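You operate a simulated robot arm through the tools that you are given. There is no shell and no other tool. Be economical: measure what you need, move in short steps, check, and stop when the job is done.

You run a simulated robot arm. Do the job below in one go: nothing can be reset, and whatever is moved stays where it is left.

Task
Heat the sweetcorn on the small ring, then tip it into the serving dish.
Fine: heat till the cream pan steams; gas off before you lift it by its handle; its juice goes too; the dish stands on the cold large ring; the pan goes back on its ring.

It is judged by the outcome, as a careful person would: the job done as asked, and still so three seconds after it is handed in. It fails if anything else is knocked over, pushed out of place, dropped, spilled or broken.

Robot
A 6-joint arm with a two-finger parallel gripper, fixed in place. Base frame: the origin is at the foot of the arm, x ahead of it, y to its left, z up. Readings come in m, rad, newtons and seconds.
With the tool pointing down near the work surface it reaches from about 0.36 to 0.76 m from the base axis. Its first joint turns from -1.152 to 1.152 rad. Payload 2.45 kg.
Tool frame: the origin (TCP) lies between the finger pads and is the grasp point; the fingertips stand 0.024 m ahead of it; z points along the fingers, y is the line along which they close. Largest opening 0.068 m; finger width 0.017, thickness 0.01; the body of the gripper, 0.04 by 0.07 m, starts 0.041 m behind the TCP.
Orientation is told as [roll, pitch, yaw] about the base's x, y, z axes, in that order, counted from this pose: with the fingers straight down and closing along the base's y, the tool's x points along the base's -x, its y along +y and its z along -z.

Tools
- The arm moves only by the tool play_rows. Its argument "moves" is a list of rows, each an object of numbers (a shift or turn left out is 0, a gripper value left out holds the last): "rx", "ry", "rz": the turn, a rotation vector about the tool's x, y, z in rad; "tx", "ty", "tz": the shift along the tool's x, y, z in m; "claw": the opening in per cent of the stroke, from 0 (shut) to 100 (fully open). In form: [{"rx": .., "ry": .., "rz": .., "tx": .., "ty": .., "tz": .., "claw": ..}, ...]. A call has 1 to 10 rows; each row shifts and turns the commanded pose from where the row before left it, along the tool's axes as they then stand. A row lasts 0.2 s, in which the tool goes at most 0.05 m and 0.15 rad; a call with a longer step from one row to the next is refused whole, and so is a gripper value outside its range. A pose out of reach is approached as far as the arm can. The call stops where the force on the tool passes 40 N (or 10 N more than at its start, if that is more) or the arm is blocked; 0.2 s more then pass. Each finger travels about 0.108 m/s and halts on what it meets, pressing with about 40 N; the grip force reading is that of the motor and also rises with nothing between the fingers. The clock runs only during rows and for 0.2 s after the last one: add rows that do not move to give the fingers time. It gives the time, the measured TCP pose, the force on the tool (base axes), the opening and the grip force at its end, in the units of the frame above (readings bear some noise), with the torque about the TCP (base axes, N m) and any sound that the robot's microphone picked up, and new pictures: "pictures" is both (left out), scene, wrist or none.
- Cameras (640 x 400 px; columns grow to the right, rows downward): "scene" is fixed at [0.1766, 0.4243, 1.4632]; the picture's right is [-0.65, -0.76, 0.00], its down [-0.44, 0.38, -0.81] and it looks along [0.62, -0.53, -0.58] (base axes); focal length 273 px, centre (320, 200). "wrist" rides on the gripper at [0.084, 0.011, -0.075] in the tool frame; the picture's right is [-0.13, 0.99, 0.00], its down [-0.60, -0.08, -0.79] and it looks along [-0.79, -0.10, 0.61] (tool axes); focal length 251 px, centre (320, 200). There is no depth. A picture from a camera that has moved, and an enlarged one, comes with that camera's place and axes in the base frame and with its lens.
- enlarge(camera, box): a new picture of the part [left, top, right, bottom] of that camera's present view, enlarged. The clock stands still meanwhile.
- sign_off(): hands the job in; it is judged then, once.

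Go step by step. Nothing tells you positions but the pictures and the camera data: compare them with the known pose of the tool, close in by small moves and look again before you grip or let go. The budget is 120 turns and 200 pictures, counting those below and the enlarged ones. Unless the task says otherwise, let go and move clear before handing in, and close with one line.

The tools are called after "Request:" as name(argument=value, ...) on one line, values as JSON. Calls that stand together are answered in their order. play_rows: Moves the arm, as the interface text tells. Its arguments: {"type":"object","properties":{"moves":{"type":"array","items":{"type":"object","properties":{"rx":{"type":"number"},"ry":{"type":"number"},"rz":{"type":"number"},"tx":{"type":"number"},"ty":{"type":"number"},"tz":{"type":"number"},"claw":{"type":"number"}}}},"pictures":{"type":"string","enum":["both","scene","wrist","none"]}},"required":["moves"]} The other tools are called the same way: enlarge (camera, box) takes an enlarged picture of a part of a camera's view; sign_off () hands the job in.

At the start:

```text
time: 0.0
eef_pos: [0.5026, -0.0028, 1.3111]
tcp_rot: [-0.004, -0.001, 0.001]
contact_force: [-0.2, -0.2, 0.6]
torque: [-0.02, 0.01, 0.02]
finger_gap: 0.0679
finger_force: 0.0
```

scene: 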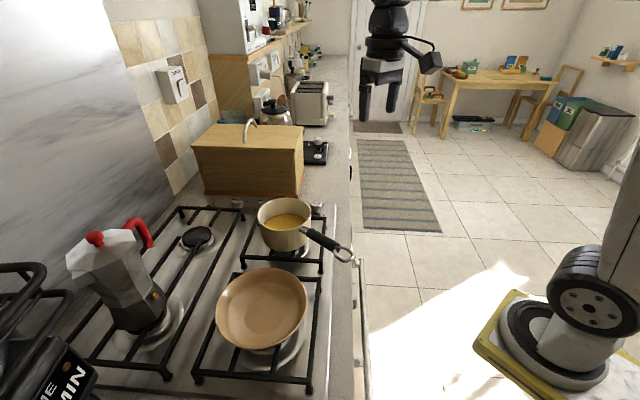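
wrist: 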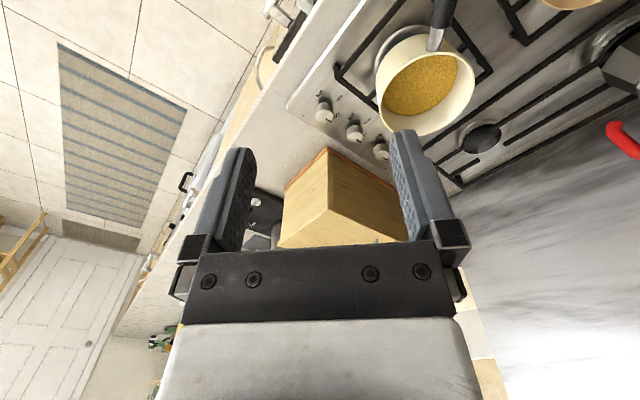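

I see a hob with the cream pan on one ring, a tan dish on the ring beside it, and knobs near the wooden bread box. I'll look closer before moving.

Request:
enlarge(camera="scene", box=[180, 170, 370, 290])

Request:
enlarge(camera="wrist", box=[280, 0, 640, 225])

Request:
enlarge(camera="scene", box=[0, 190, 400, 400])

```text
3.33 times, centred on (275, 230) of scene
camera zoom: at [0.1766, 0.4243, 1.4632], right [-0.65, -0.76, 0.0], down [-0.44, 0.38, -0.81], along [0.62, -0.53, -0.58], focal length 910 px, centre (470, 100)
```

zoom: 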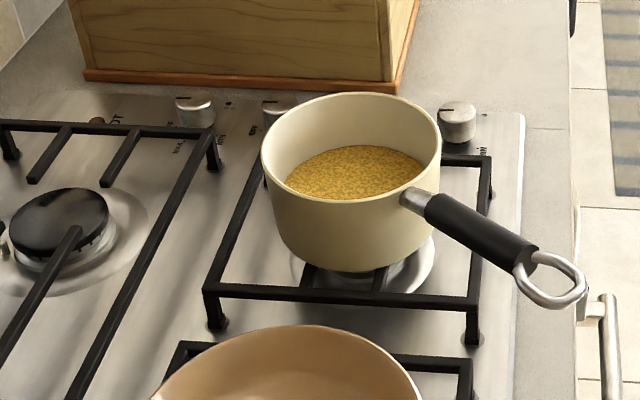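

```text
1.78 times, centred on (460, 112) of wrist
camera zoom: at [0.4189, 0.0096, 1.3863], right [0.13, 0.99, 0.0], down [0.6, -0.08, 0.79], along [0.79, -0.1, -0.61], focal length 447 px, centre (71, 356)
```

zoom: 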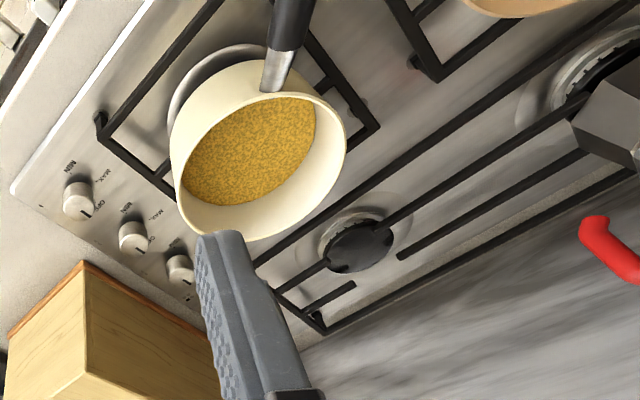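

```text
1.60 times, centred on (200, 295) of scene
camera zoom: at [0.1766, 0.4243, 1.4632], right [-0.65, -0.76, 0.0], down [-0.44, 0.38, -0.81], along [0.62, -0.53, -0.58], focal length 437 px, centre (512, 48)
```

zoom: 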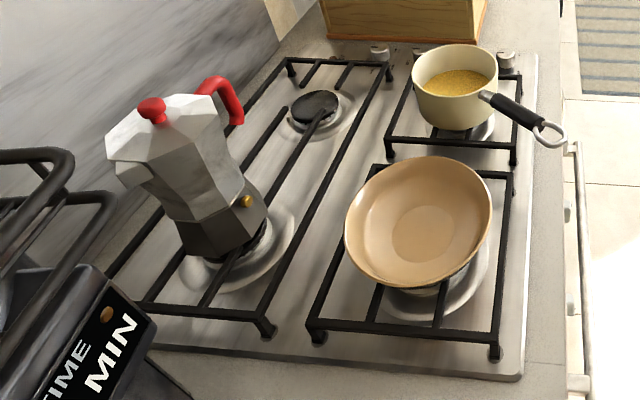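

The pan is near (0.57, 0.14), and the four knobs lie in a diagonal line starting near (0.71, -0.02). I need the knob markings to tell which knob serves which ring.

Request:
enlarge(camera="wrist", box=[290, 75, 410, 165])

Request:
enlarge(camera="scene", box=[220, 190, 340, 265])

```text
4.44 times, centred on (350, 120) of wrist
camera zoom: at [0.4189, 0.0096, 1.3863], right [0.13, 0.99, 0.0], down [0.6, -0.08, 0.79], along [0.79, -0.1, -0.61], focal length 1118 px, centre (187, 556)
```

zoom: 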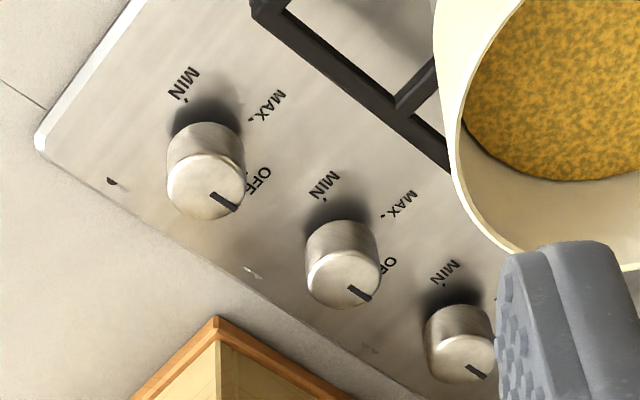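

```text
5.33 times, centred on (280, 228) of scene
camera zoom: at [0.1766, 0.4243, 1.4632], right [-0.65, -0.76, 0.0], down [-0.44, 0.38, -0.81], along [0.62, -0.53, -0.58], focal length 1456 px, centre (533, 53)
```

zoom: 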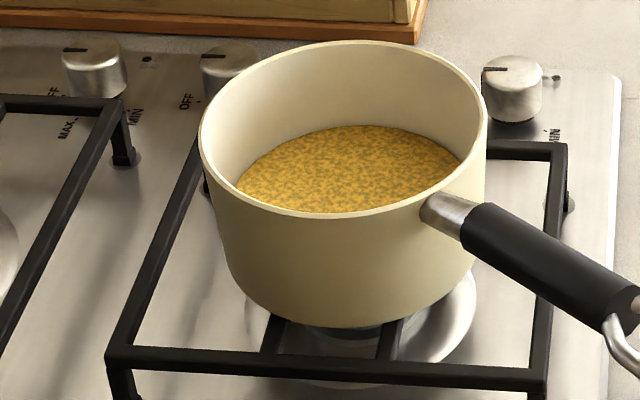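

Each knob has a small icon on its outer side. I'll lower the tool to bring the wrist camera closer.

Request:
play_rows(moves=[{"tz": 0.04, "ty": -0.02, "tx": -0.01}, {"tz": 0.04, "ty": -0.02, "tx": -0.01}, {"tz": 0.04, "ty": -0.02, "tx": -0.01}, {}], pictures="wrist")

```text
time: 1.0
eef_pos: [0.535, -0.0616, 1.1904]
tcp_rot: [-0.001, -0.002, 0.0]
contact_force: [-0.9, -0.4, 0.7]
torque: [0.01, 0.01, -0.04]
finger_gap: 0.0681
finger_force: 0.1
camera wrist: at [0.4514, -0.0513, 1.2657], right [0.13, 0.99, 0.0], down [0.6, -0.08, 0.79], along [0.79, -0.1, -0.61], focal length 251 px, centre (320, 200)
```

wrist: 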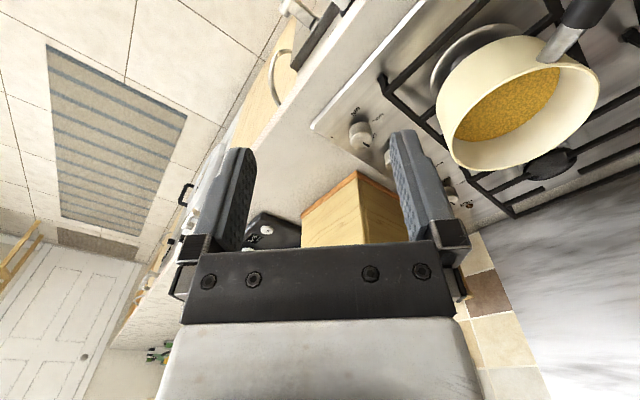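

Request:
enlarge(camera="wrist", box=[300, 90, 400, 180])

Request:
enlarge(camera="wrist", box=[420, 150, 490, 220])

```text
4.44 times, centred on (350, 135) of wrist
camera zoom: at [0.4514, -0.0513, 1.2657], right [0.13, 0.99, 0.0], down [0.6, -0.08, 0.79], along [0.79, -0.1, -0.61], focal length 1118 px, centre (187, 489)
```

zoom: 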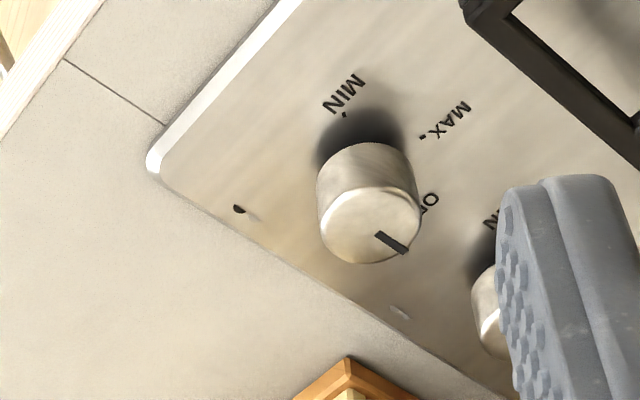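

```text
5.71 times, centred on (455, 185) of wrist
camera zoom: at [0.4514, -0.0513, 1.2657], right [0.13, 0.99, 0.0], down [0.6, -0.08, 0.79], along [0.79, -0.1, -0.61], focal length 1437 px, centre (-451, 286)
```

zoom: 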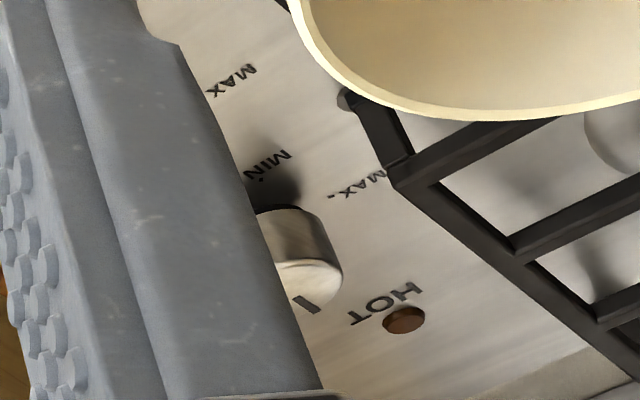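

Request:
play_rows(moves=[{"tz": 0.028, "tx": -0.033}, {"tz": 0.028, "tx": -0.033}, {"tz": 0.028, "tx": -0.033}, {"tz": 0.028, "tx": -0.033}, {"tz": 0.028, "tx": -0.033}, {}], pictures="both")

Request:
enlarge(camera="wrist", box=[270, 30, 430, 130])

```text
time: 2.4
eef_pos: [0.6991, -0.0636, 1.0477]
tcp_rot: [0.0, -0.004, 0.001]
contact_force: [-0.7, 0.0, 0.1]
torque: [-0.01, 0.0, 0.03]
finger_gap: 0.0679
finger_force: 0.0
camera wrist: at [0.6158, -0.051, 1.1239], right [0.13, 0.99, 0.0], down [0.6, -0.08, 0.79], along [0.79, -0.1, -0.61], focal length 251 px, centre (320, 200)
```

scene: 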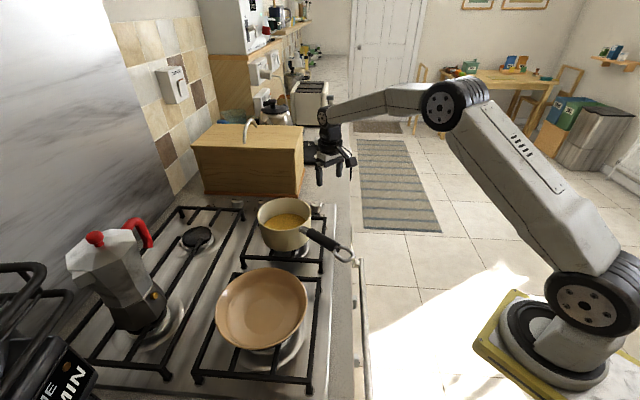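
wrist: 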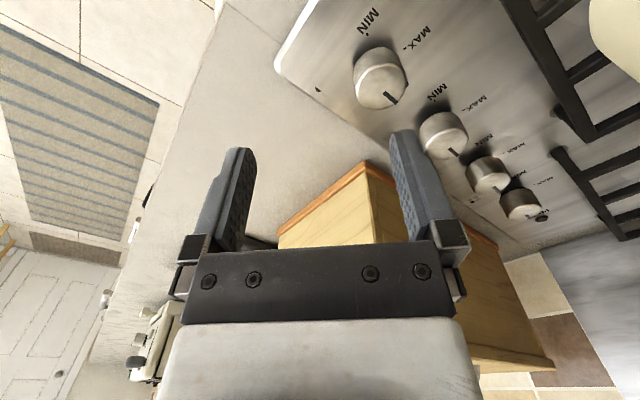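

```text
4.00 times, centred on (350, 80) of wrist
camera zoom: at [0.6158, -0.051, 1.1239], right [0.13, 0.99, 0.0], down [0.6, -0.08, 0.79], along [0.79, -0.1, -0.61], focal length 1006 px, centre (200, 680)
```

zoom: 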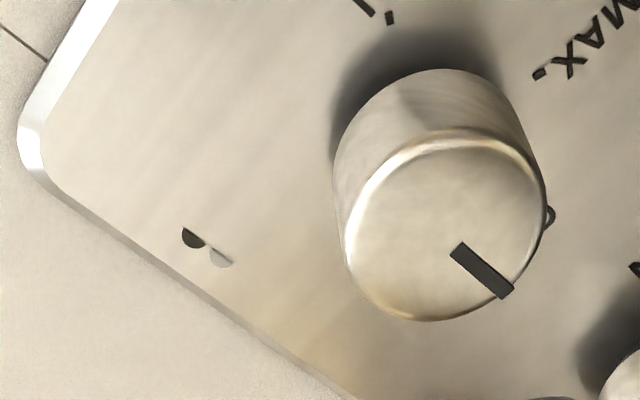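

Request:
enlarge(camera="wrist", box=[380, 130, 560, 250])

Request:
play_rows(moves=[{"ty": 0.02, "tz": -0.02}, {"ty": 0.03}, {"ty": 0.03}, {"ty": 0.03}, {}], pictures="wrist")

```text
3.33 times, centred on (470, 190) of wrist
camera zoom: at [0.6158, -0.051, 1.1239], right [0.13, 0.99, 0.0], down [0.6, -0.08, 0.79], along [0.79, -0.1, -0.61], focal length 838 px, centre (-180, 233)
```

zoom: 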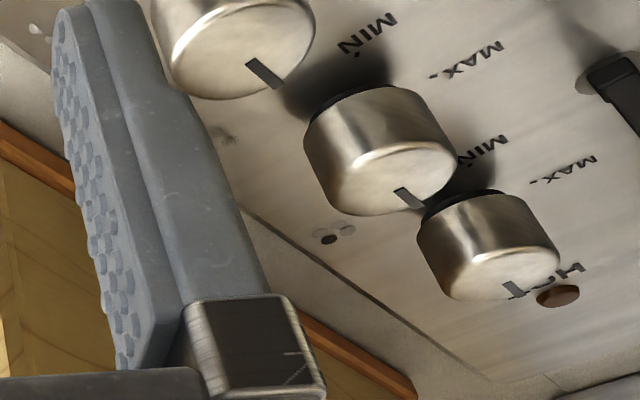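

```text
time: 3.6
eef_pos: [0.6987, 0.0482, 1.0704]
tcp_rot: [-0.001, -0.001, 0.002]
contact_force: [-0.1, 0.5, -0.3]
torque: [0.0, 0.02, -0.04]
finger_gap: 0.068
finger_force: 0.1
camera wrist: at [0.6146, 0.0605, 1.1468], right [0.13, 0.99, 0.0], down [0.6, -0.08, 0.79], along [0.79, -0.1, -0.61], focal length 251 px, centre (320, 200)
```

wrist: 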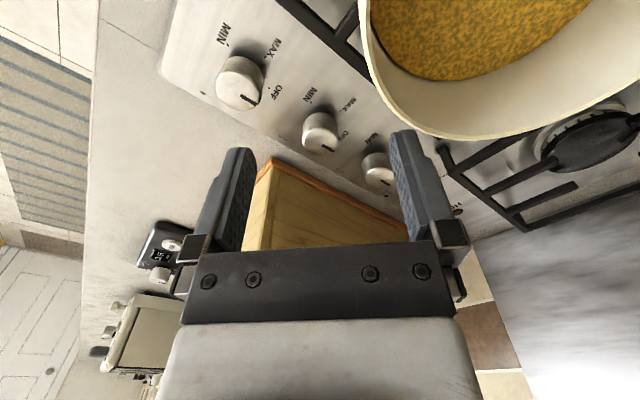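

Request:
enlarge(camera="wrist", box=[190, 70, 310, 150])

Request:
enlarge(camera="wrist", box=[280, 120, 400, 200])

Request:
enlarge(camera="wrist", box=[255, 110, 315, 150])

```text
5.00 times, centred on (250, 110) of wrist
camera zoom: at [0.6146, 0.0605, 1.1468], right [0.13, 0.99, 0.0], down [0.6, -0.08, 0.79], along [0.79, -0.1, -0.61], focal length 1257 px, centre (670, 650)
```

zoom: 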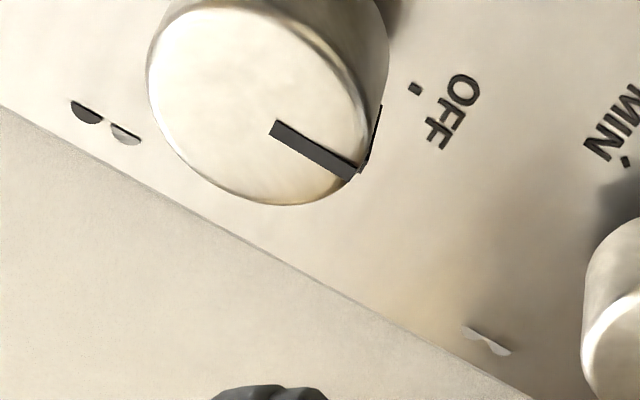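

```text
5.00 times, centred on (340, 160) of wrist
camera zoom: at [0.6146, 0.0605, 1.1468], right [0.13, 0.99, 0.0], down [0.6, -0.08, 0.79], along [0.79, -0.1, -0.61], focal length 1257 px, centre (220, 400)
```

zoom: 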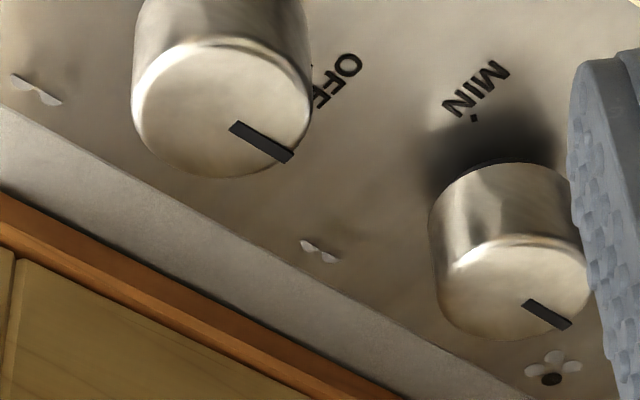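

```text
10.00 times, centred on (285, 130) of wrist
camera zoom: at [0.6146, 0.0605, 1.1468], right [0.13, 0.99, 0.0], down [0.6, -0.08, 0.79], along [0.79, -0.1, -0.61], focal length 2514 px, centre (670, 900)
```

zoom: 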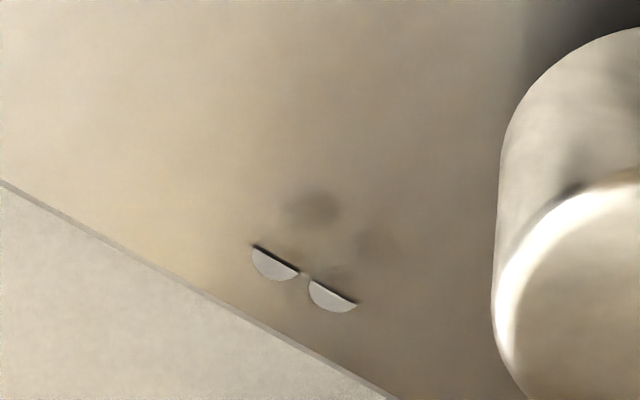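

The icons show that K1, the knob nearest the counter front, serves the pan's ring. Its top is at (0.715, -0.019, 0.951), the plate is at z≈0.918, and OFF to MAX is 90° counter-clockwise seen from above. I'll move above it.

Request:
play_rows(moves=[{"ty": -0.035, "tx": -0.008}, {"ty": -0.032, "tx": -0.008}, {"tz": 0.03}, {"tz": 0.03}, {}], pictures="both")

Request:
enlarge(camera="scene", box=[260, 140, 380, 240])

```text
time: 4.8
eef_pos: [0.7147, -0.02, 1.0115]
tcp_rot: [-0.002, -0.003, -0.001]
contact_force: [0.2, 0.0, -1.3]
torque: [0.01, -0.01, 0.0]
finger_gap: 0.0679
finger_force: 0.0
camera wrist: at [0.6307, -0.0073, 1.087], right [0.13, 0.99, 0.0], down [0.6, -0.08, 0.8], along [0.79, -0.1, -0.61], focal length 251 px, centre (320, 200)
```

scene: 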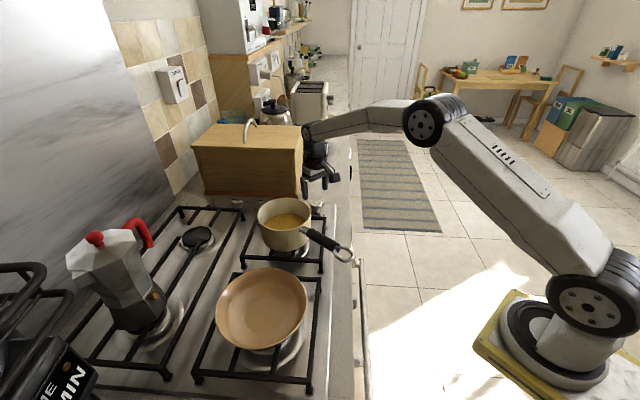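
wrist: 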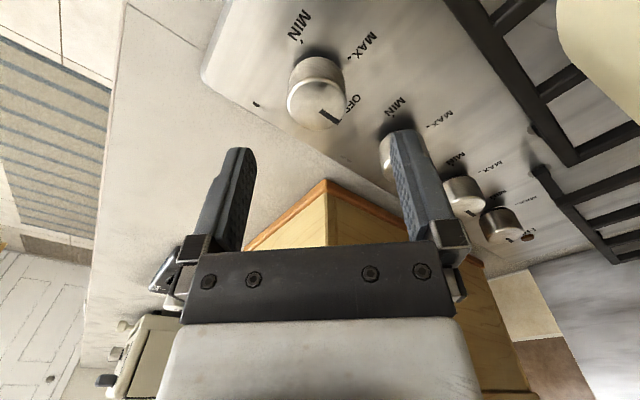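

```text
4.00 times, centred on (320, 190) of scene
camera zoom: at [0.1766, 0.4243, 1.4632], right [-0.65, -0.76, 0.0], down [-0.44, 0.38, -0.81], along [0.62, -0.53, -0.58], focal length 1092 px, centre (320, 240)
```

zoom: 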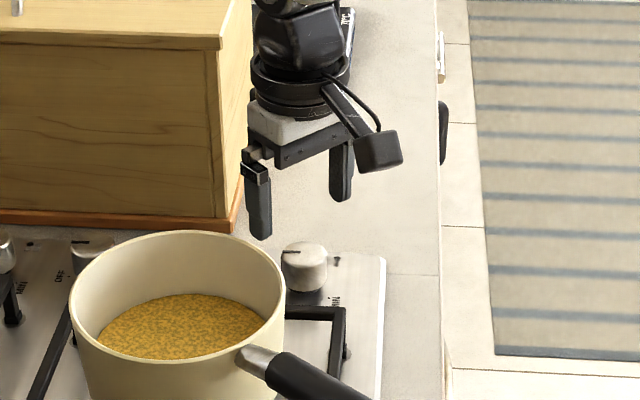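

Request:
play_rows(moves=[{"tz": 0.02}, {"tz": 0.02}, {"tz": 0.018}, {}], pictures="both")

Request:
enlarge(camera="scene", box=[260, 140, 380, 240])

```text
time: 5.8
eef_pos: [0.7151, -0.019, 0.9523]
tcp_rot: [-0.001, -0.004, 0.001]
contact_force: [0.0, -0.3, -0.7]
torque: [0.0, -0.02, 0.01]
finger_gap: 0.0683
finger_force: 0.0
camera wrist: at [0.6316, -0.0072, 1.0286], right [0.13, 0.99, 0.0], down [0.6, -0.08, 0.79], along [0.79, -0.1, -0.61], focal length 251 px, centre (320, 200)
```

scene: 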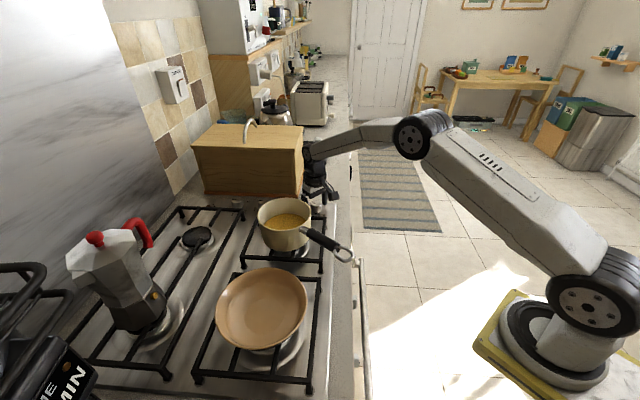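
wrist: 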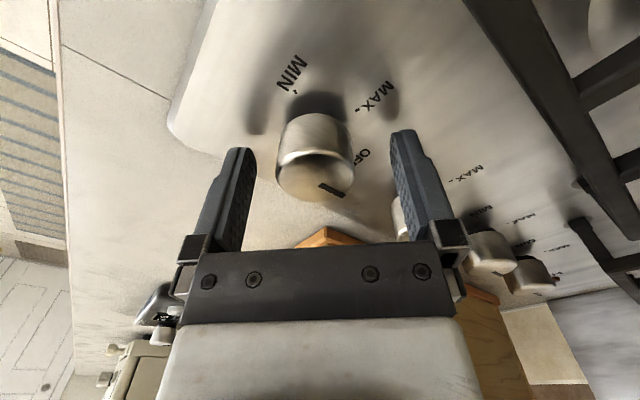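

```text
4.00 times, centred on (320, 190) of scene
camera zoom: at [0.1766, 0.4243, 1.4632], right [-0.65, -0.76, 0.0], down [-0.44, 0.38, -0.81], along [0.62, -0.53, -0.58], focal length 1092 px, centre (320, 240)
```

zoom: 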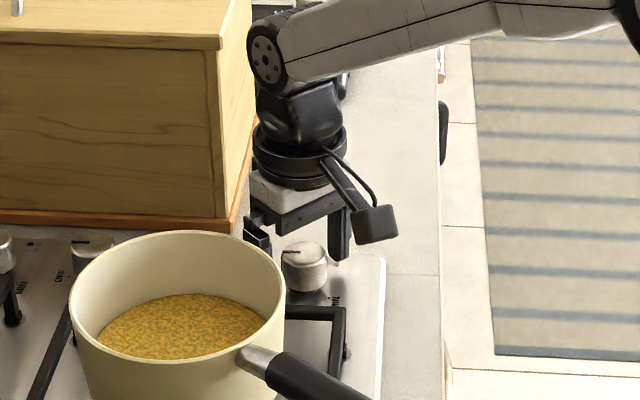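

Request:
play_rows(moves=[{"claw": 45}, {"claw": 45}, {"claw": 40}, {"claw": 40}], pictures="wrist")

```text
time: 6.8
eef_pos: [0.7151, -0.0202, 0.9529]
tcp_rot: [-0.003, -0.003, -0.001]
contact_force: [1.7, -18.7, -3.2]
torque: [0.36, -0.14, 0.03]
finger_gap: 0.0352
finger_force: 45.2
camera wrist: at [0.6316, -0.009, 1.0288], right [0.13, 0.99, 0.0], down [0.6, -0.08, 0.79], along [0.79, -0.1, -0.61], focal length 251 px, centre (320, 200)
```

wrist: 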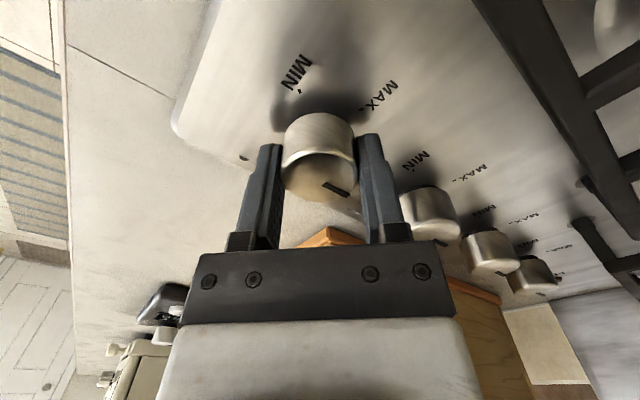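

Request:
play_rows(moves=[{"ty": -0.001}, {"rz": -0.13}, {"rz": -0.13}, {"rz": -0.13}, {}], pictures="both")

```text
time: 8.0
eef_pos: [0.715, -0.0207, 0.9527]
tcp_rot: [-0.001, -0.001, 0.39]
contact_force: [-1.7, -14.2, -0.8]
torque: [0.04, -0.13, -0.93]
finger_gap: 0.035
finger_force: 44.9
camera wrist: at [0.6333, -0.0416, 1.0288], right [-0.26, 0.97, 0.0], down [0.59, 0.16, 0.79], along [0.77, 0.2, -0.61], focal length 251 px, centre (320, 200)
```

scene: 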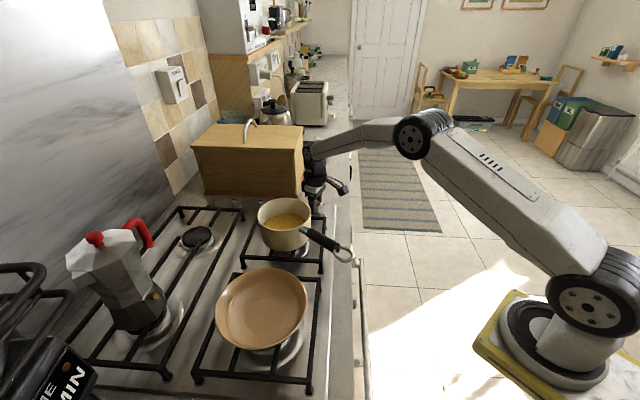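
wrist: 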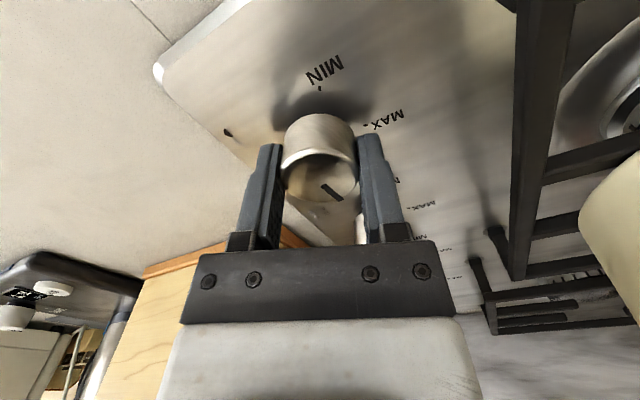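

Request:
enlarge(camera="wrist", box=[250, 40, 430, 240])

```text
2.00 times, centred on (340, 140) of wrist
camera zoom: at [0.6333, -0.0416, 1.0288], right [-0.26, 0.97, 0.0], down [0.59, 0.16, 0.79], along [0.77, 0.2, -0.61], focal length 503 px, centre (280, 320)
```

zoom: 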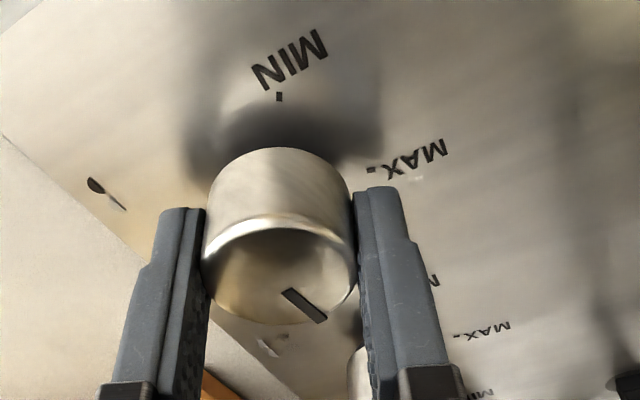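

The knob barely turned and the fingers slipped, so it probably has to be pushed in first. I'll open, turn back, re-grip slightly higher, press down and then turn.

Request:
play_rows(moves=[{"claw": 100}, {"claw": 100, "tz": -0.003}, {"rz": 0.13}, {"rz": 0.13}, {"rz": 0.13}, {"ty": 0.001, "claw": 40}, {}, {}, {}], pictures="none")

Request:
play_rows(moves=[{"tz": 0.003}, {"tz": 0.003}, {}], pictures="wrist")

```text
time: 10.0
eef_pos: [0.7152, -0.0212, 0.9558]
tcp_rot: [-0.002, -0.004, -0.001]
contact_force: [0.2, -13.5, 1.3]
torque: [-0.16, -0.15, 0.0]
finger_gap: 0.0351
finger_force: 45.2
```

```text
time: 10.8
eef_pos: [0.7141, -0.0215, 0.9519]
tcp_rot: [-0.002, -0.005, -0.002]
contact_force: [-7.8, -18.5, 21.3]
torque: [-0.21, 0.88, 0.0]
finger_gap: 0.0349
finger_force: 44.8
camera wrist: at [0.6309, -0.0089, 1.0279], right [0.13, 0.99, 0.0], down [0.6, -0.08, 0.8], along [0.79, -0.1, -0.61], focal length 251 px, centre (320, 200)
```

wrist: 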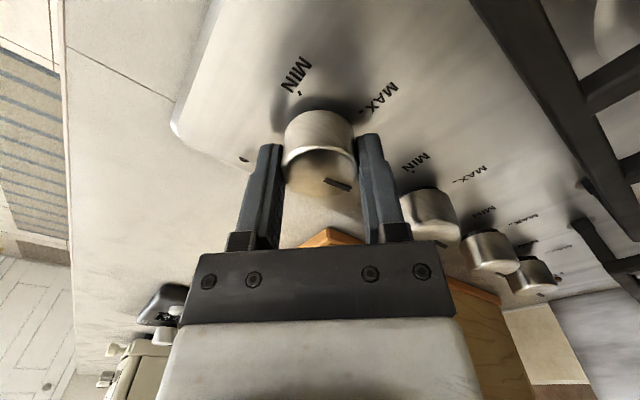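

Request:
play_rows(moves=[{"ty": -0.002}, {"rz": -0.13}, {"rz": -0.13}, {"rz": -0.13}, {}], pictures="wrist")

```text
time: 12.0
eef_pos: [0.7148, -0.0213, 0.9521]
tcp_rot: [-0.003, -0.007, 0.393]
contact_force: [-5.8, 0.1, 27.6]
torque: [0.0, 0.21, -0.02]
finger_gap: 0.0351
finger_force: 45.2
camera wrist: at [0.6328, -0.0419, 1.0273], right [-0.26, 0.97, 0.0], down [0.58, 0.16, 0.8], along [0.77, 0.21, -0.6], focal length 251 px, centre (320, 200)
```

wrist: 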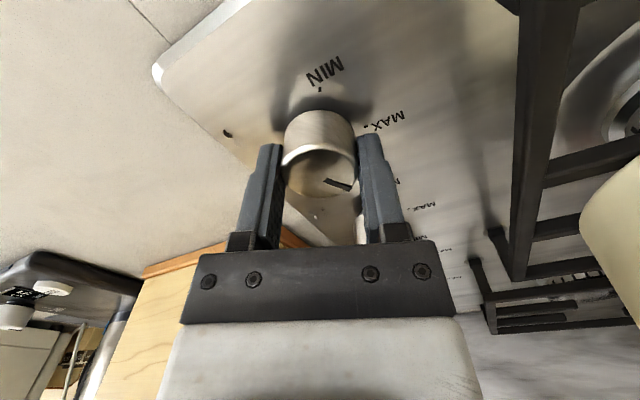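

Pushed in, the knob turns with the tool. I'll continue to MAX.

Request:
play_rows(moves=[{"rz": -0.13}, {"rz": -0.13}, {"rz": -0.13}, {"rz": -0.13}, {"rz": -0.13}, {"rz": -0.13}, {"rz": -0.13}, {"rz": -0.13}, {"rz": -0.13}, {}], pictures="both")

Request:
enlarge(camera="scene", box=[230, 180, 370, 280])

```text
time: 14.2
eef_pos: [0.7138, -0.0201, 0.951]
tcp_rot: [-0.005, 0.0, 1.561]
contact_force: [-11.0, 18.1, 26.4]
torque: [0.3, 0.5, -0.03]
finger_gap: 0.0346
finger_force: 44.6
camera wrist: at [0.7026, -0.1036, 1.0273], right [-0.99, 0.14, 0.0], down [0.08, 0.6, 0.79], along [0.11, 0.79, -0.61], focal length 251 px, centre (320, 200)
```

scene: 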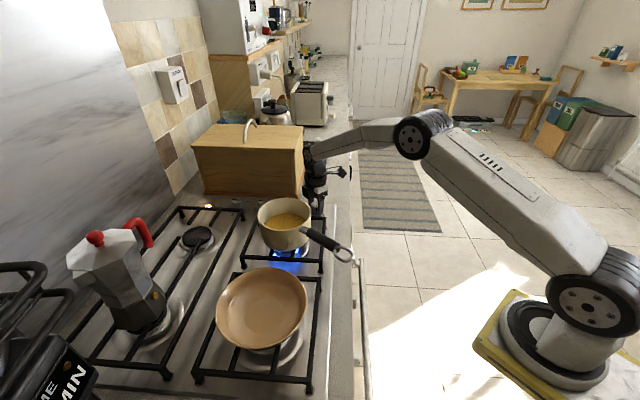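
wrist: 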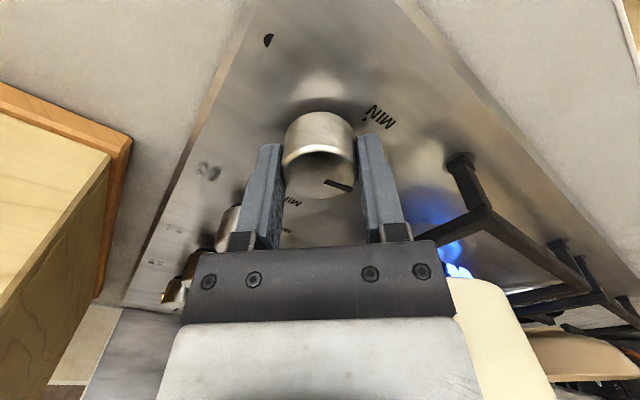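

```text
4.00 times, centred on (300, 230) of scene
camera zoom: at [0.1756, 0.4248, 1.4631], right [-0.65, -0.76, 0.0], down [-0.44, 0.38, -0.81], along [0.62, -0.53, -0.58], focal length 1092 px, centre (400, 80)
```

zoom: 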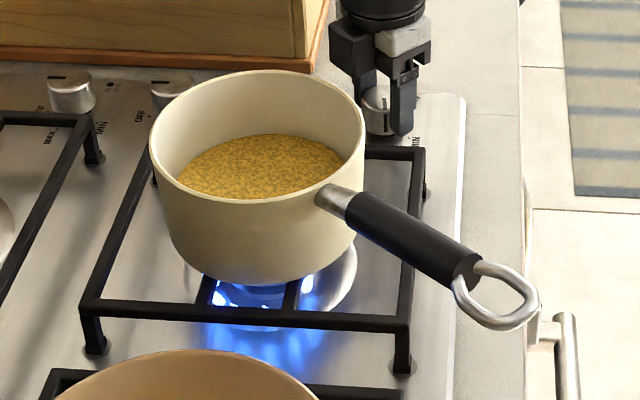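

The ring under the pan is lit. I'll ease off the push, keep hold of the knob and watch for steam.

Request:
play_rows(moves=[{"tz": -0.004, "ty": 0.001}, {}, {}, {}, {}, {}, {}, {}, {}, {}], pictures="none")

Request:
play_rows(moves=[{}, {}, {}, {}, {}, {}, {}, {}, {}, {}], pictures="scene")

```text
time: 16.4
eef_pos: [0.7136, -0.0206, 0.9541]
tcp_rot: [-0.003, -0.001, 1.56]
contact_force: [12.1, 18.0, 1.0]
torque: [0.17, 0.02, 0.01]
finger_gap: 0.0348
finger_force: 44.7
```

```text
time: 18.6
eef_pos: [0.7144, -0.0195, 0.9545]
tcp_rot: [-0.003, -0.001, 1.56]
contact_force: [14.1, 18.1, 1.3]
torque: [0.18, -0.01, 0.02]
finger_gap: 0.0347
finger_force: 44.8
```

scene: 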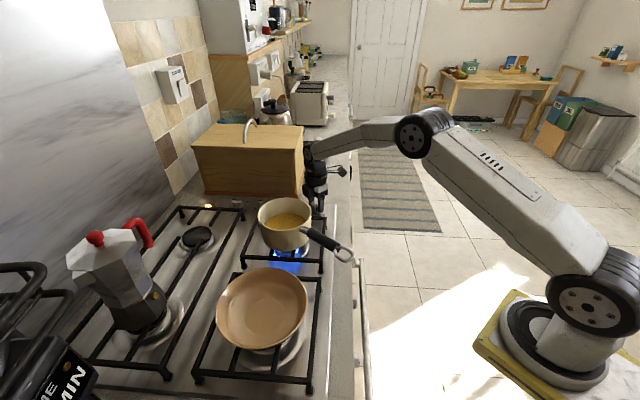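

Request:
play_rows(moves=[{}, {}, {}, {}, {}, {}, {}, {}, {}, {}], pictures="none")

Request:
play_rows(moves=[{}, {}, {}, {}, {}, {}, {}, {}, {}, {}], pictures="none")

Request:
enlarge(camera="scene", box=[220, 150, 360, 280])

```text
time: 20.8
eef_pos: [0.7149, -0.0215, 0.9547]
tcp_rot: [-0.002, 0.001, 1.56]
contact_force: [15.1, 17.5, 1.5]
torque: [0.16, -0.02, 0.0]
finger_gap: 0.0349
finger_force: 45.0
```

```text
time: 23.0
eef_pos: [0.714, -0.0199, 0.9541]
tcp_rot: [-0.003, 0.001, 1.561]
contact_force: [14.3, 17.0, 1.3]
torque: [0.18, 0.0, -0.05]
finger_gap: 0.0351
finger_force: 45.1
```

```text
3.08 times, centred on (290, 215) of scene
camera zoom: at [0.1769, 0.4248, 1.463], right [-0.65, -0.76, 0.0], down [-0.44, 0.38, -0.81], along [0.62, -0.53, -0.58], focal length 840 px, centre (412, 154)
```

zoom: 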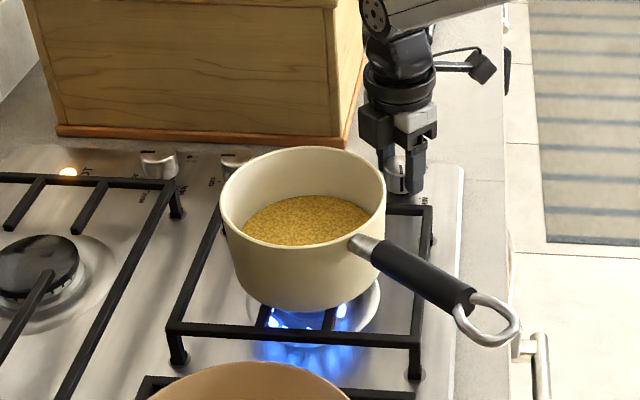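

No steam yet, so I keep waiting.

Request:
play_rows(moves=[{}, {}, {}, {}, {}, {}, {}, {}, {}, {}], pictures="none")

Request:
enlarge(camera="scene", box=[220, 150, 360, 280])

Request:
play_rows(moves=[{}, {}, {}, {}, {}, {}, {}, {}, {}, {}], pictures="none")

Request:
enlarge(camera="scene", box=[220, 150, 360, 280])

```text
time: 25.2
eef_pos: [0.714, -0.0211, 0.9535]
tcp_rot: [-0.003, 0.002, 1.56]
contact_force: [15.1, 17.1, 1.6]
torque: [0.16, -0.01, -0.02]
finger_gap: 0.0347
finger_force: 45.1
```

```text
3.08 times, centred on (290, 215) of scene
camera zoom: at [0.1769, 0.4248, 1.463], right [-0.65, -0.76, 0.0], down [-0.44, 0.38, -0.81], along [0.62, -0.53, -0.58], focal length 840 px, centre (412, 154)
```

zoom: 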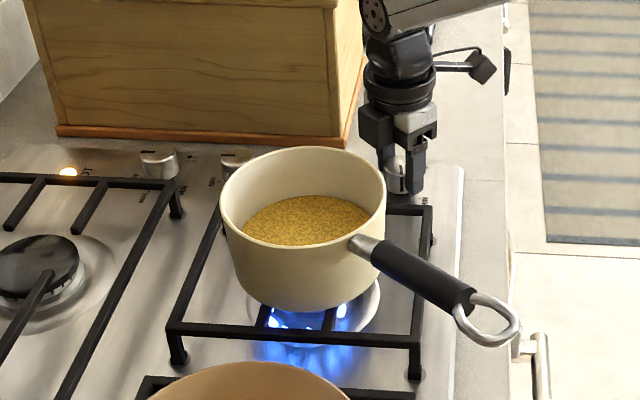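

```text
time: 27.4
eef_pos: [0.7141, -0.0218, 0.9535]
tcp_rot: [-0.003, 0.003, 1.56]
contact_force: [15.0, 17.3, 1.1]
torque: [0.17, -0.03, 0.02]
finger_gap: 0.0347
finger_force: 45.7
```

```text
3.08 times, centred on (290, 215) of scene
camera zoom: at [0.1769, 0.4247, 1.463], right [-0.65, -0.76, 0.0], down [-0.44, 0.38, -0.81], along [0.62, -0.53, -0.58], focal length 840 px, centre (412, 154)
```

zoom: 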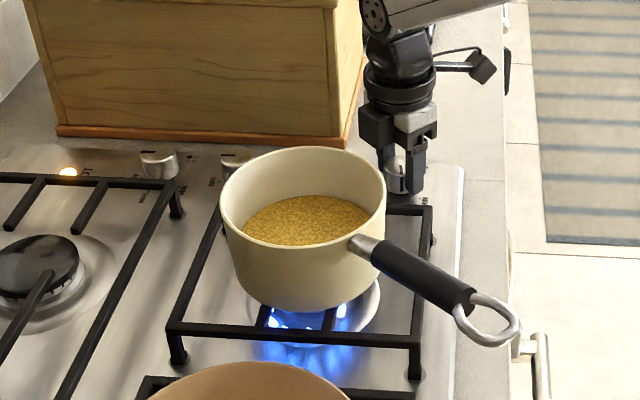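

Still no steam. I'll wait in larger batches and check as I go.

Request:
play_rows(moves=[{}, {}, {}, {}, {}, {}, {}, {}, {}, {}], pictures="none")

Request:
play_rows(moves=[{}, {}, {}, {}, {}, {}, {}, {}, {}, {}], pictures="none")

Request:
enlarge(camera="scene", box=[220, 150, 360, 280])

Request:
play_rows(moves=[{}, {}, {}, {}, {}, {}, {}, {}, {}, {}], pictures="none")

Request:
enlarge(camera="scene", box=[220, 150, 360, 280])

```text
time: 29.6
eef_pos: [0.7137, -0.0219, 0.9551]
tcp_rot: [-0.003, 0.002, 1.561]
contact_force: [13.8, 16.1, 1.0]
torque: [0.12, -0.02, -0.03]
finger_gap: 0.0349
finger_force: 45.6
```

```text
time: 31.8
eef_pos: [0.7143, -0.0214, 0.9551]
tcp_rot: [-0.003, 0.001, 1.561]
contact_force: [14.0, 15.5, 0.9]
torque: [0.16, -0.02, -0.04]
finger_gap: 0.0345
finger_force: 45.0
```

```text
3.08 times, centred on (290, 215) of scene
camera zoom: at [0.1769, 0.4247, 1.463], right [-0.65, -0.76, 0.0], down [-0.44, 0.38, -0.81], along [0.62, -0.53, -0.58], focal length 840 px, centre (412, 154)
```

zoom: 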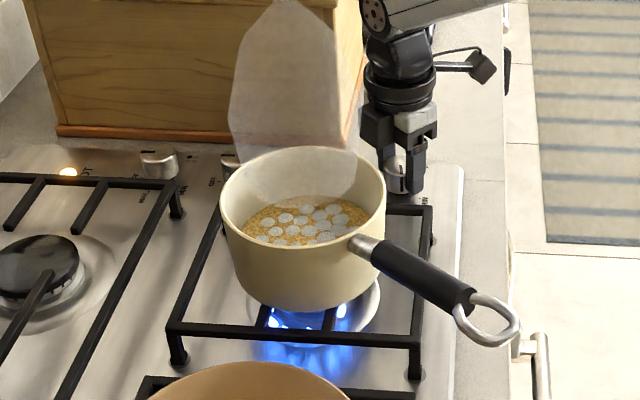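

```text
time: 34.0
eef_pos: [0.7142, -0.0209, 0.9539]
tcp_rot: [-0.003, 0.003, 1.561]
contact_force: [15.6, 15.2, 0.5]
torque: [0.16, -0.06, -0.01]
finger_gap: 0.0349
finger_force: 45.0
```

```text
3.08 times, centred on (290, 215) of scene
camera zoom: at [0.1769, 0.4247, 1.463], right [-0.65, -0.76, 0.0], down [-0.44, 0.38, -0.81], along [0.62, -0.53, -0.58], focal length 840 px, centre (412, 154)
```

zoom: 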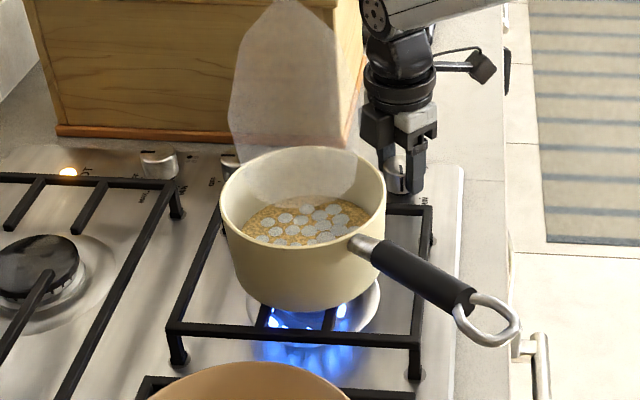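

The pan is steaming, so I turn the gas off now by rotating back clockwise to OFF.

Request:
play_rows(moves=[{"rz": 0.145}, {"rz": 0.145}, {"rz": 0.145}, {"rz": 0.145}, {"rz": 0.145}, {"rz": 0.145}, {"rz": 0.145}, {"rz": 0.145}, {"rz": 0.145}, {"rz": 0.145}], pictures="none")

Request:
play_rows(moves=[{"rz": 0.11}, {"rz": 0.05}, {}], pictures="both")

Request:
enlarge(camera="scene", box=[220, 150, 360, 280])

```text
time: 36.2
eef_pos: [0.7149, -0.0214, 0.9544]
tcp_rot: [-0.002, -0.002, 0.109]
contact_force: [11.8, 16.1, 1.4]
torque: [-0.05, 0.08, 0.01]
finger_gap: 0.0349
finger_force: 45.3
```

```text
time: 37.0
eef_pos: [0.7139, -0.0197, 0.9531]
tcp_rot: [0.0, -0.003, -0.052]
contact_force: [7.4, 17.9, 0.9]
torque: [0.22, -0.39, -0.4]
finger_gap: 0.0348
finger_force: 45.0
camera wrist: at [0.6306, -0.0049, 1.0294], right [0.18, 0.98, 0.0], down [0.6, -0.11, 0.79], along [0.78, -0.14, -0.61], focal length 251 px, centre (320, 200)
```

scene: 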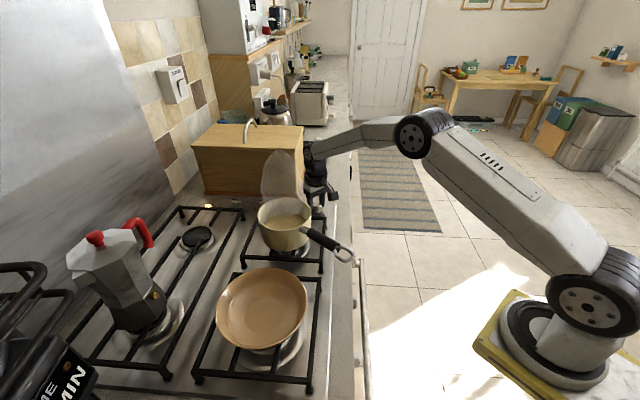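
wrist: 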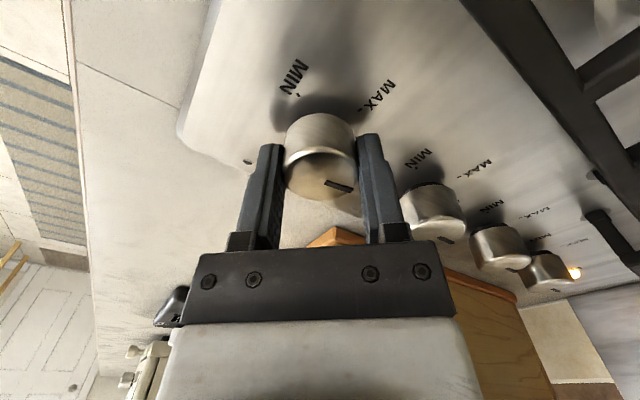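

```text
3.08 times, centred on (290, 215) of scene
camera zoom: at [0.1767, 0.4248, 1.463], right [-0.65, -0.76, 0.0], down [-0.44, 0.38, -0.81], along [0.62, -0.53, -0.58], focal length 840 px, centre (412, 154)
```

zoom: 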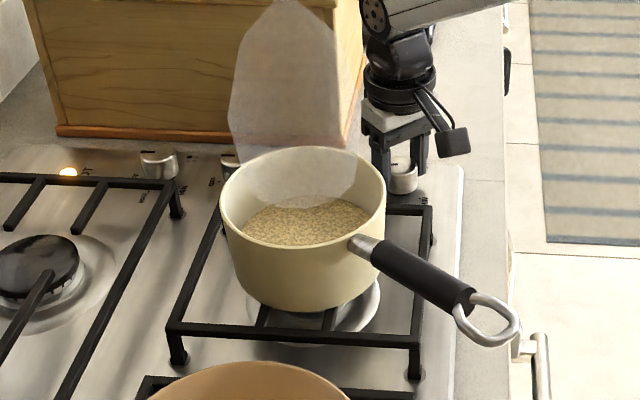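

The flame is out and the knob points at OFF. I'll release it, rise, and move over the handle to measure it.

Request:
play_rows(moves=[{"claw": 100}, {"claw": 100}, {"tz": -0.03, "rz": 0.0}, {"tz": -0.045}, {"tz": -0.045}, {"tz": -0.045}, {"tx": 0.045, "rz": -0.05}, {"tx": 0.045}, {"tx": 0.045}, {}], pictures="none")

Request:
play_rows(moves=[{"tx": 0.045}, {"tx": 0.04, "ty": 0.03}, {"ty": 0.045}, {"ty": 0.045}, {}], pictures="both")

```text
time: 39.2
eef_pos: [0.5773, -0.0207, 1.1199]
tcp_rot: [-0.002, -0.003, 0.002]
contact_force: [-0.4, 0.4, 0.4]
torque: [0.0, 0.0, 0.0]
finger_gap: 0.0682
finger_force: 0.0
```

```text
time: 40.4
eef_pos: [0.4911, 0.1024, 1.1188]
tcp_rot: [-0.001, -0.002, -0.001]
contact_force: [-0.2, -0.8, 1.6]
torque: [0.0, -0.02, 0.01]
finger_gap: 0.0678
finger_force: 0.1
camera wrist: at [0.4069, 0.1132, 1.194], right [0.13, 0.99, 0.0], down [0.6, -0.08, 0.79], along [0.79, -0.1, -0.61], focal length 251 px, centre (320, 200)
```

scene: 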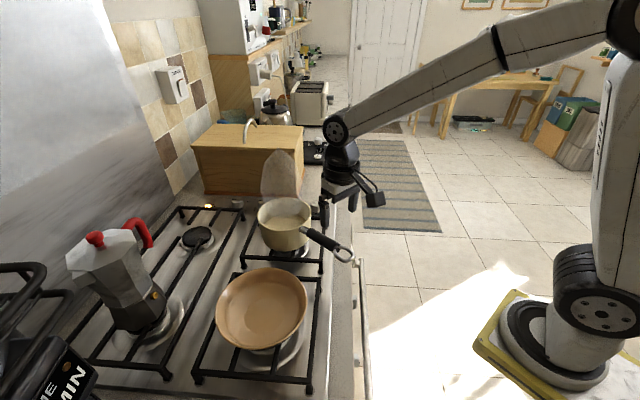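
wrist: 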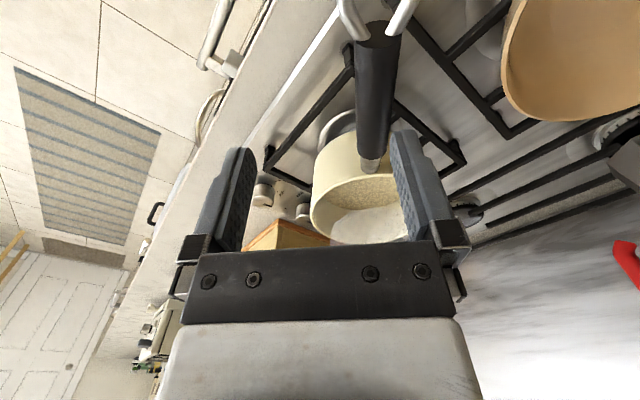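

Request:
enlarge(camera="wrist", box=[290, 0, 450, 180])

Request:
enlarge(camera="scene", box=[250, 190, 370, 275])

```text
2.22 times, centred on (370, 90) of wrist
camera zoom: at [0.4069, 0.1132, 1.194], right [0.13, 0.99, 0.0], down [0.6, -0.08, 0.79], along [0.79, -0.1, -0.61], focal length 559 px, centre (209, 444)
```

zoom: 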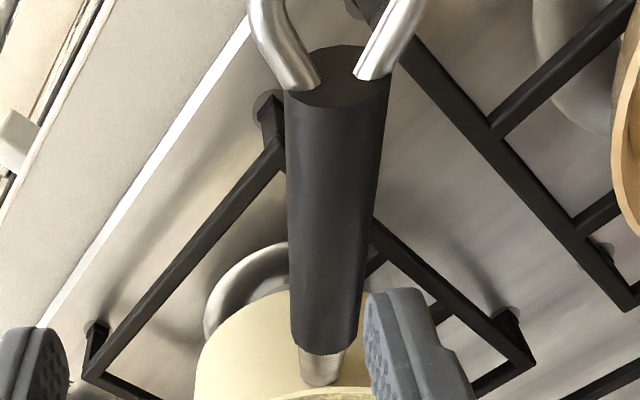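

```text
4.71 times, centred on (310, 232) of scene
camera zoom: at [0.1765, 0.4243, 1.4632], right [-0.65, -0.76, 0.0], down [-0.44, 0.38, -0.81], along [0.62, -0.53, -0.58], focal length 1285 px, centre (367, 47)
```

zoom: 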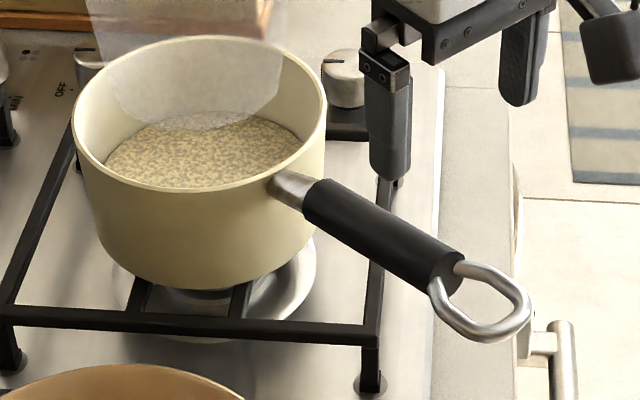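

The black grip runs from (0.55, 0.137, 1.040) to (0.46, 0.135, 1.055) and is about 24 mm thick. I'll line up over it near the pan and descend partway.

Request:
play_rows(moves=[{"tx": -0.025, "ty": 0.017}, {"tx": -0.024, "ty": 0.017}, {"tz": 0.03}, {}], pictures="both")

Request:
enlarge(camera="scene", box=[250, 150, 390, 275])

```text
time: 41.4
eef_pos: [0.543, 0.1336, 1.0901]
tcp_rot: [0.001, -0.002, -0.001]
contact_force: [0.6, -0.1, -0.1]
torque: [0.0, -0.01, 0.04]
finger_gap: 0.0677
finger_force: 0.1
camera wrist: at [0.459, 0.1455, 1.1656], right [0.13, 0.99, 0.0], down [0.6, -0.08, 0.79], along [0.79, -0.1, -0.61], focal length 251 px, centre (320, 200)
```

scene: 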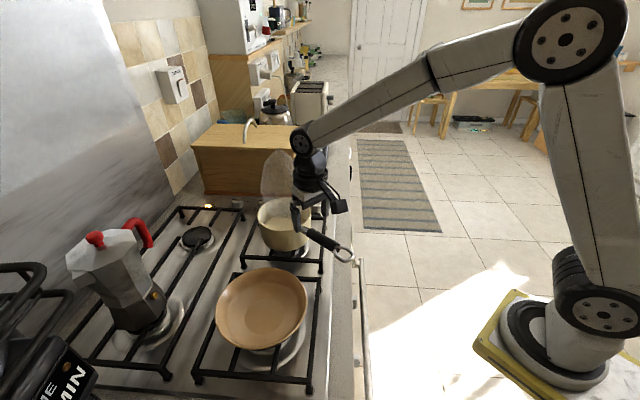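
wrist: 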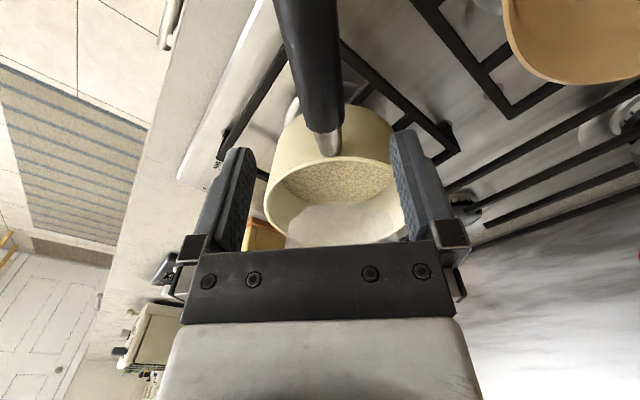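

```text
3.20 times, centred on (320, 212) of scene
camera zoom: at [0.1766, 0.4243, 1.4632], right [-0.65, -0.76, 0.0], down [-0.44, 0.38, -0.81], along [0.62, -0.53, -0.58], focal length 874 px, centre (320, 160)
```

zoom: 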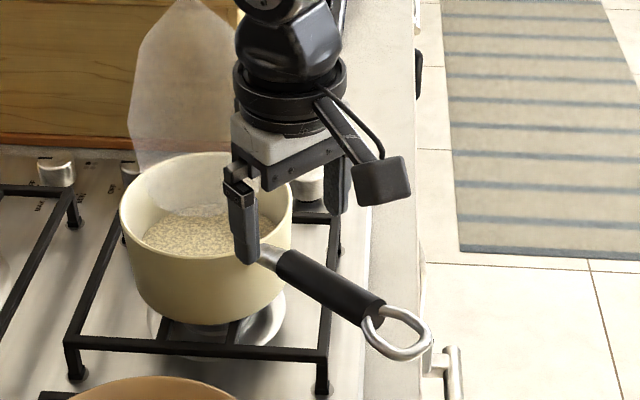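

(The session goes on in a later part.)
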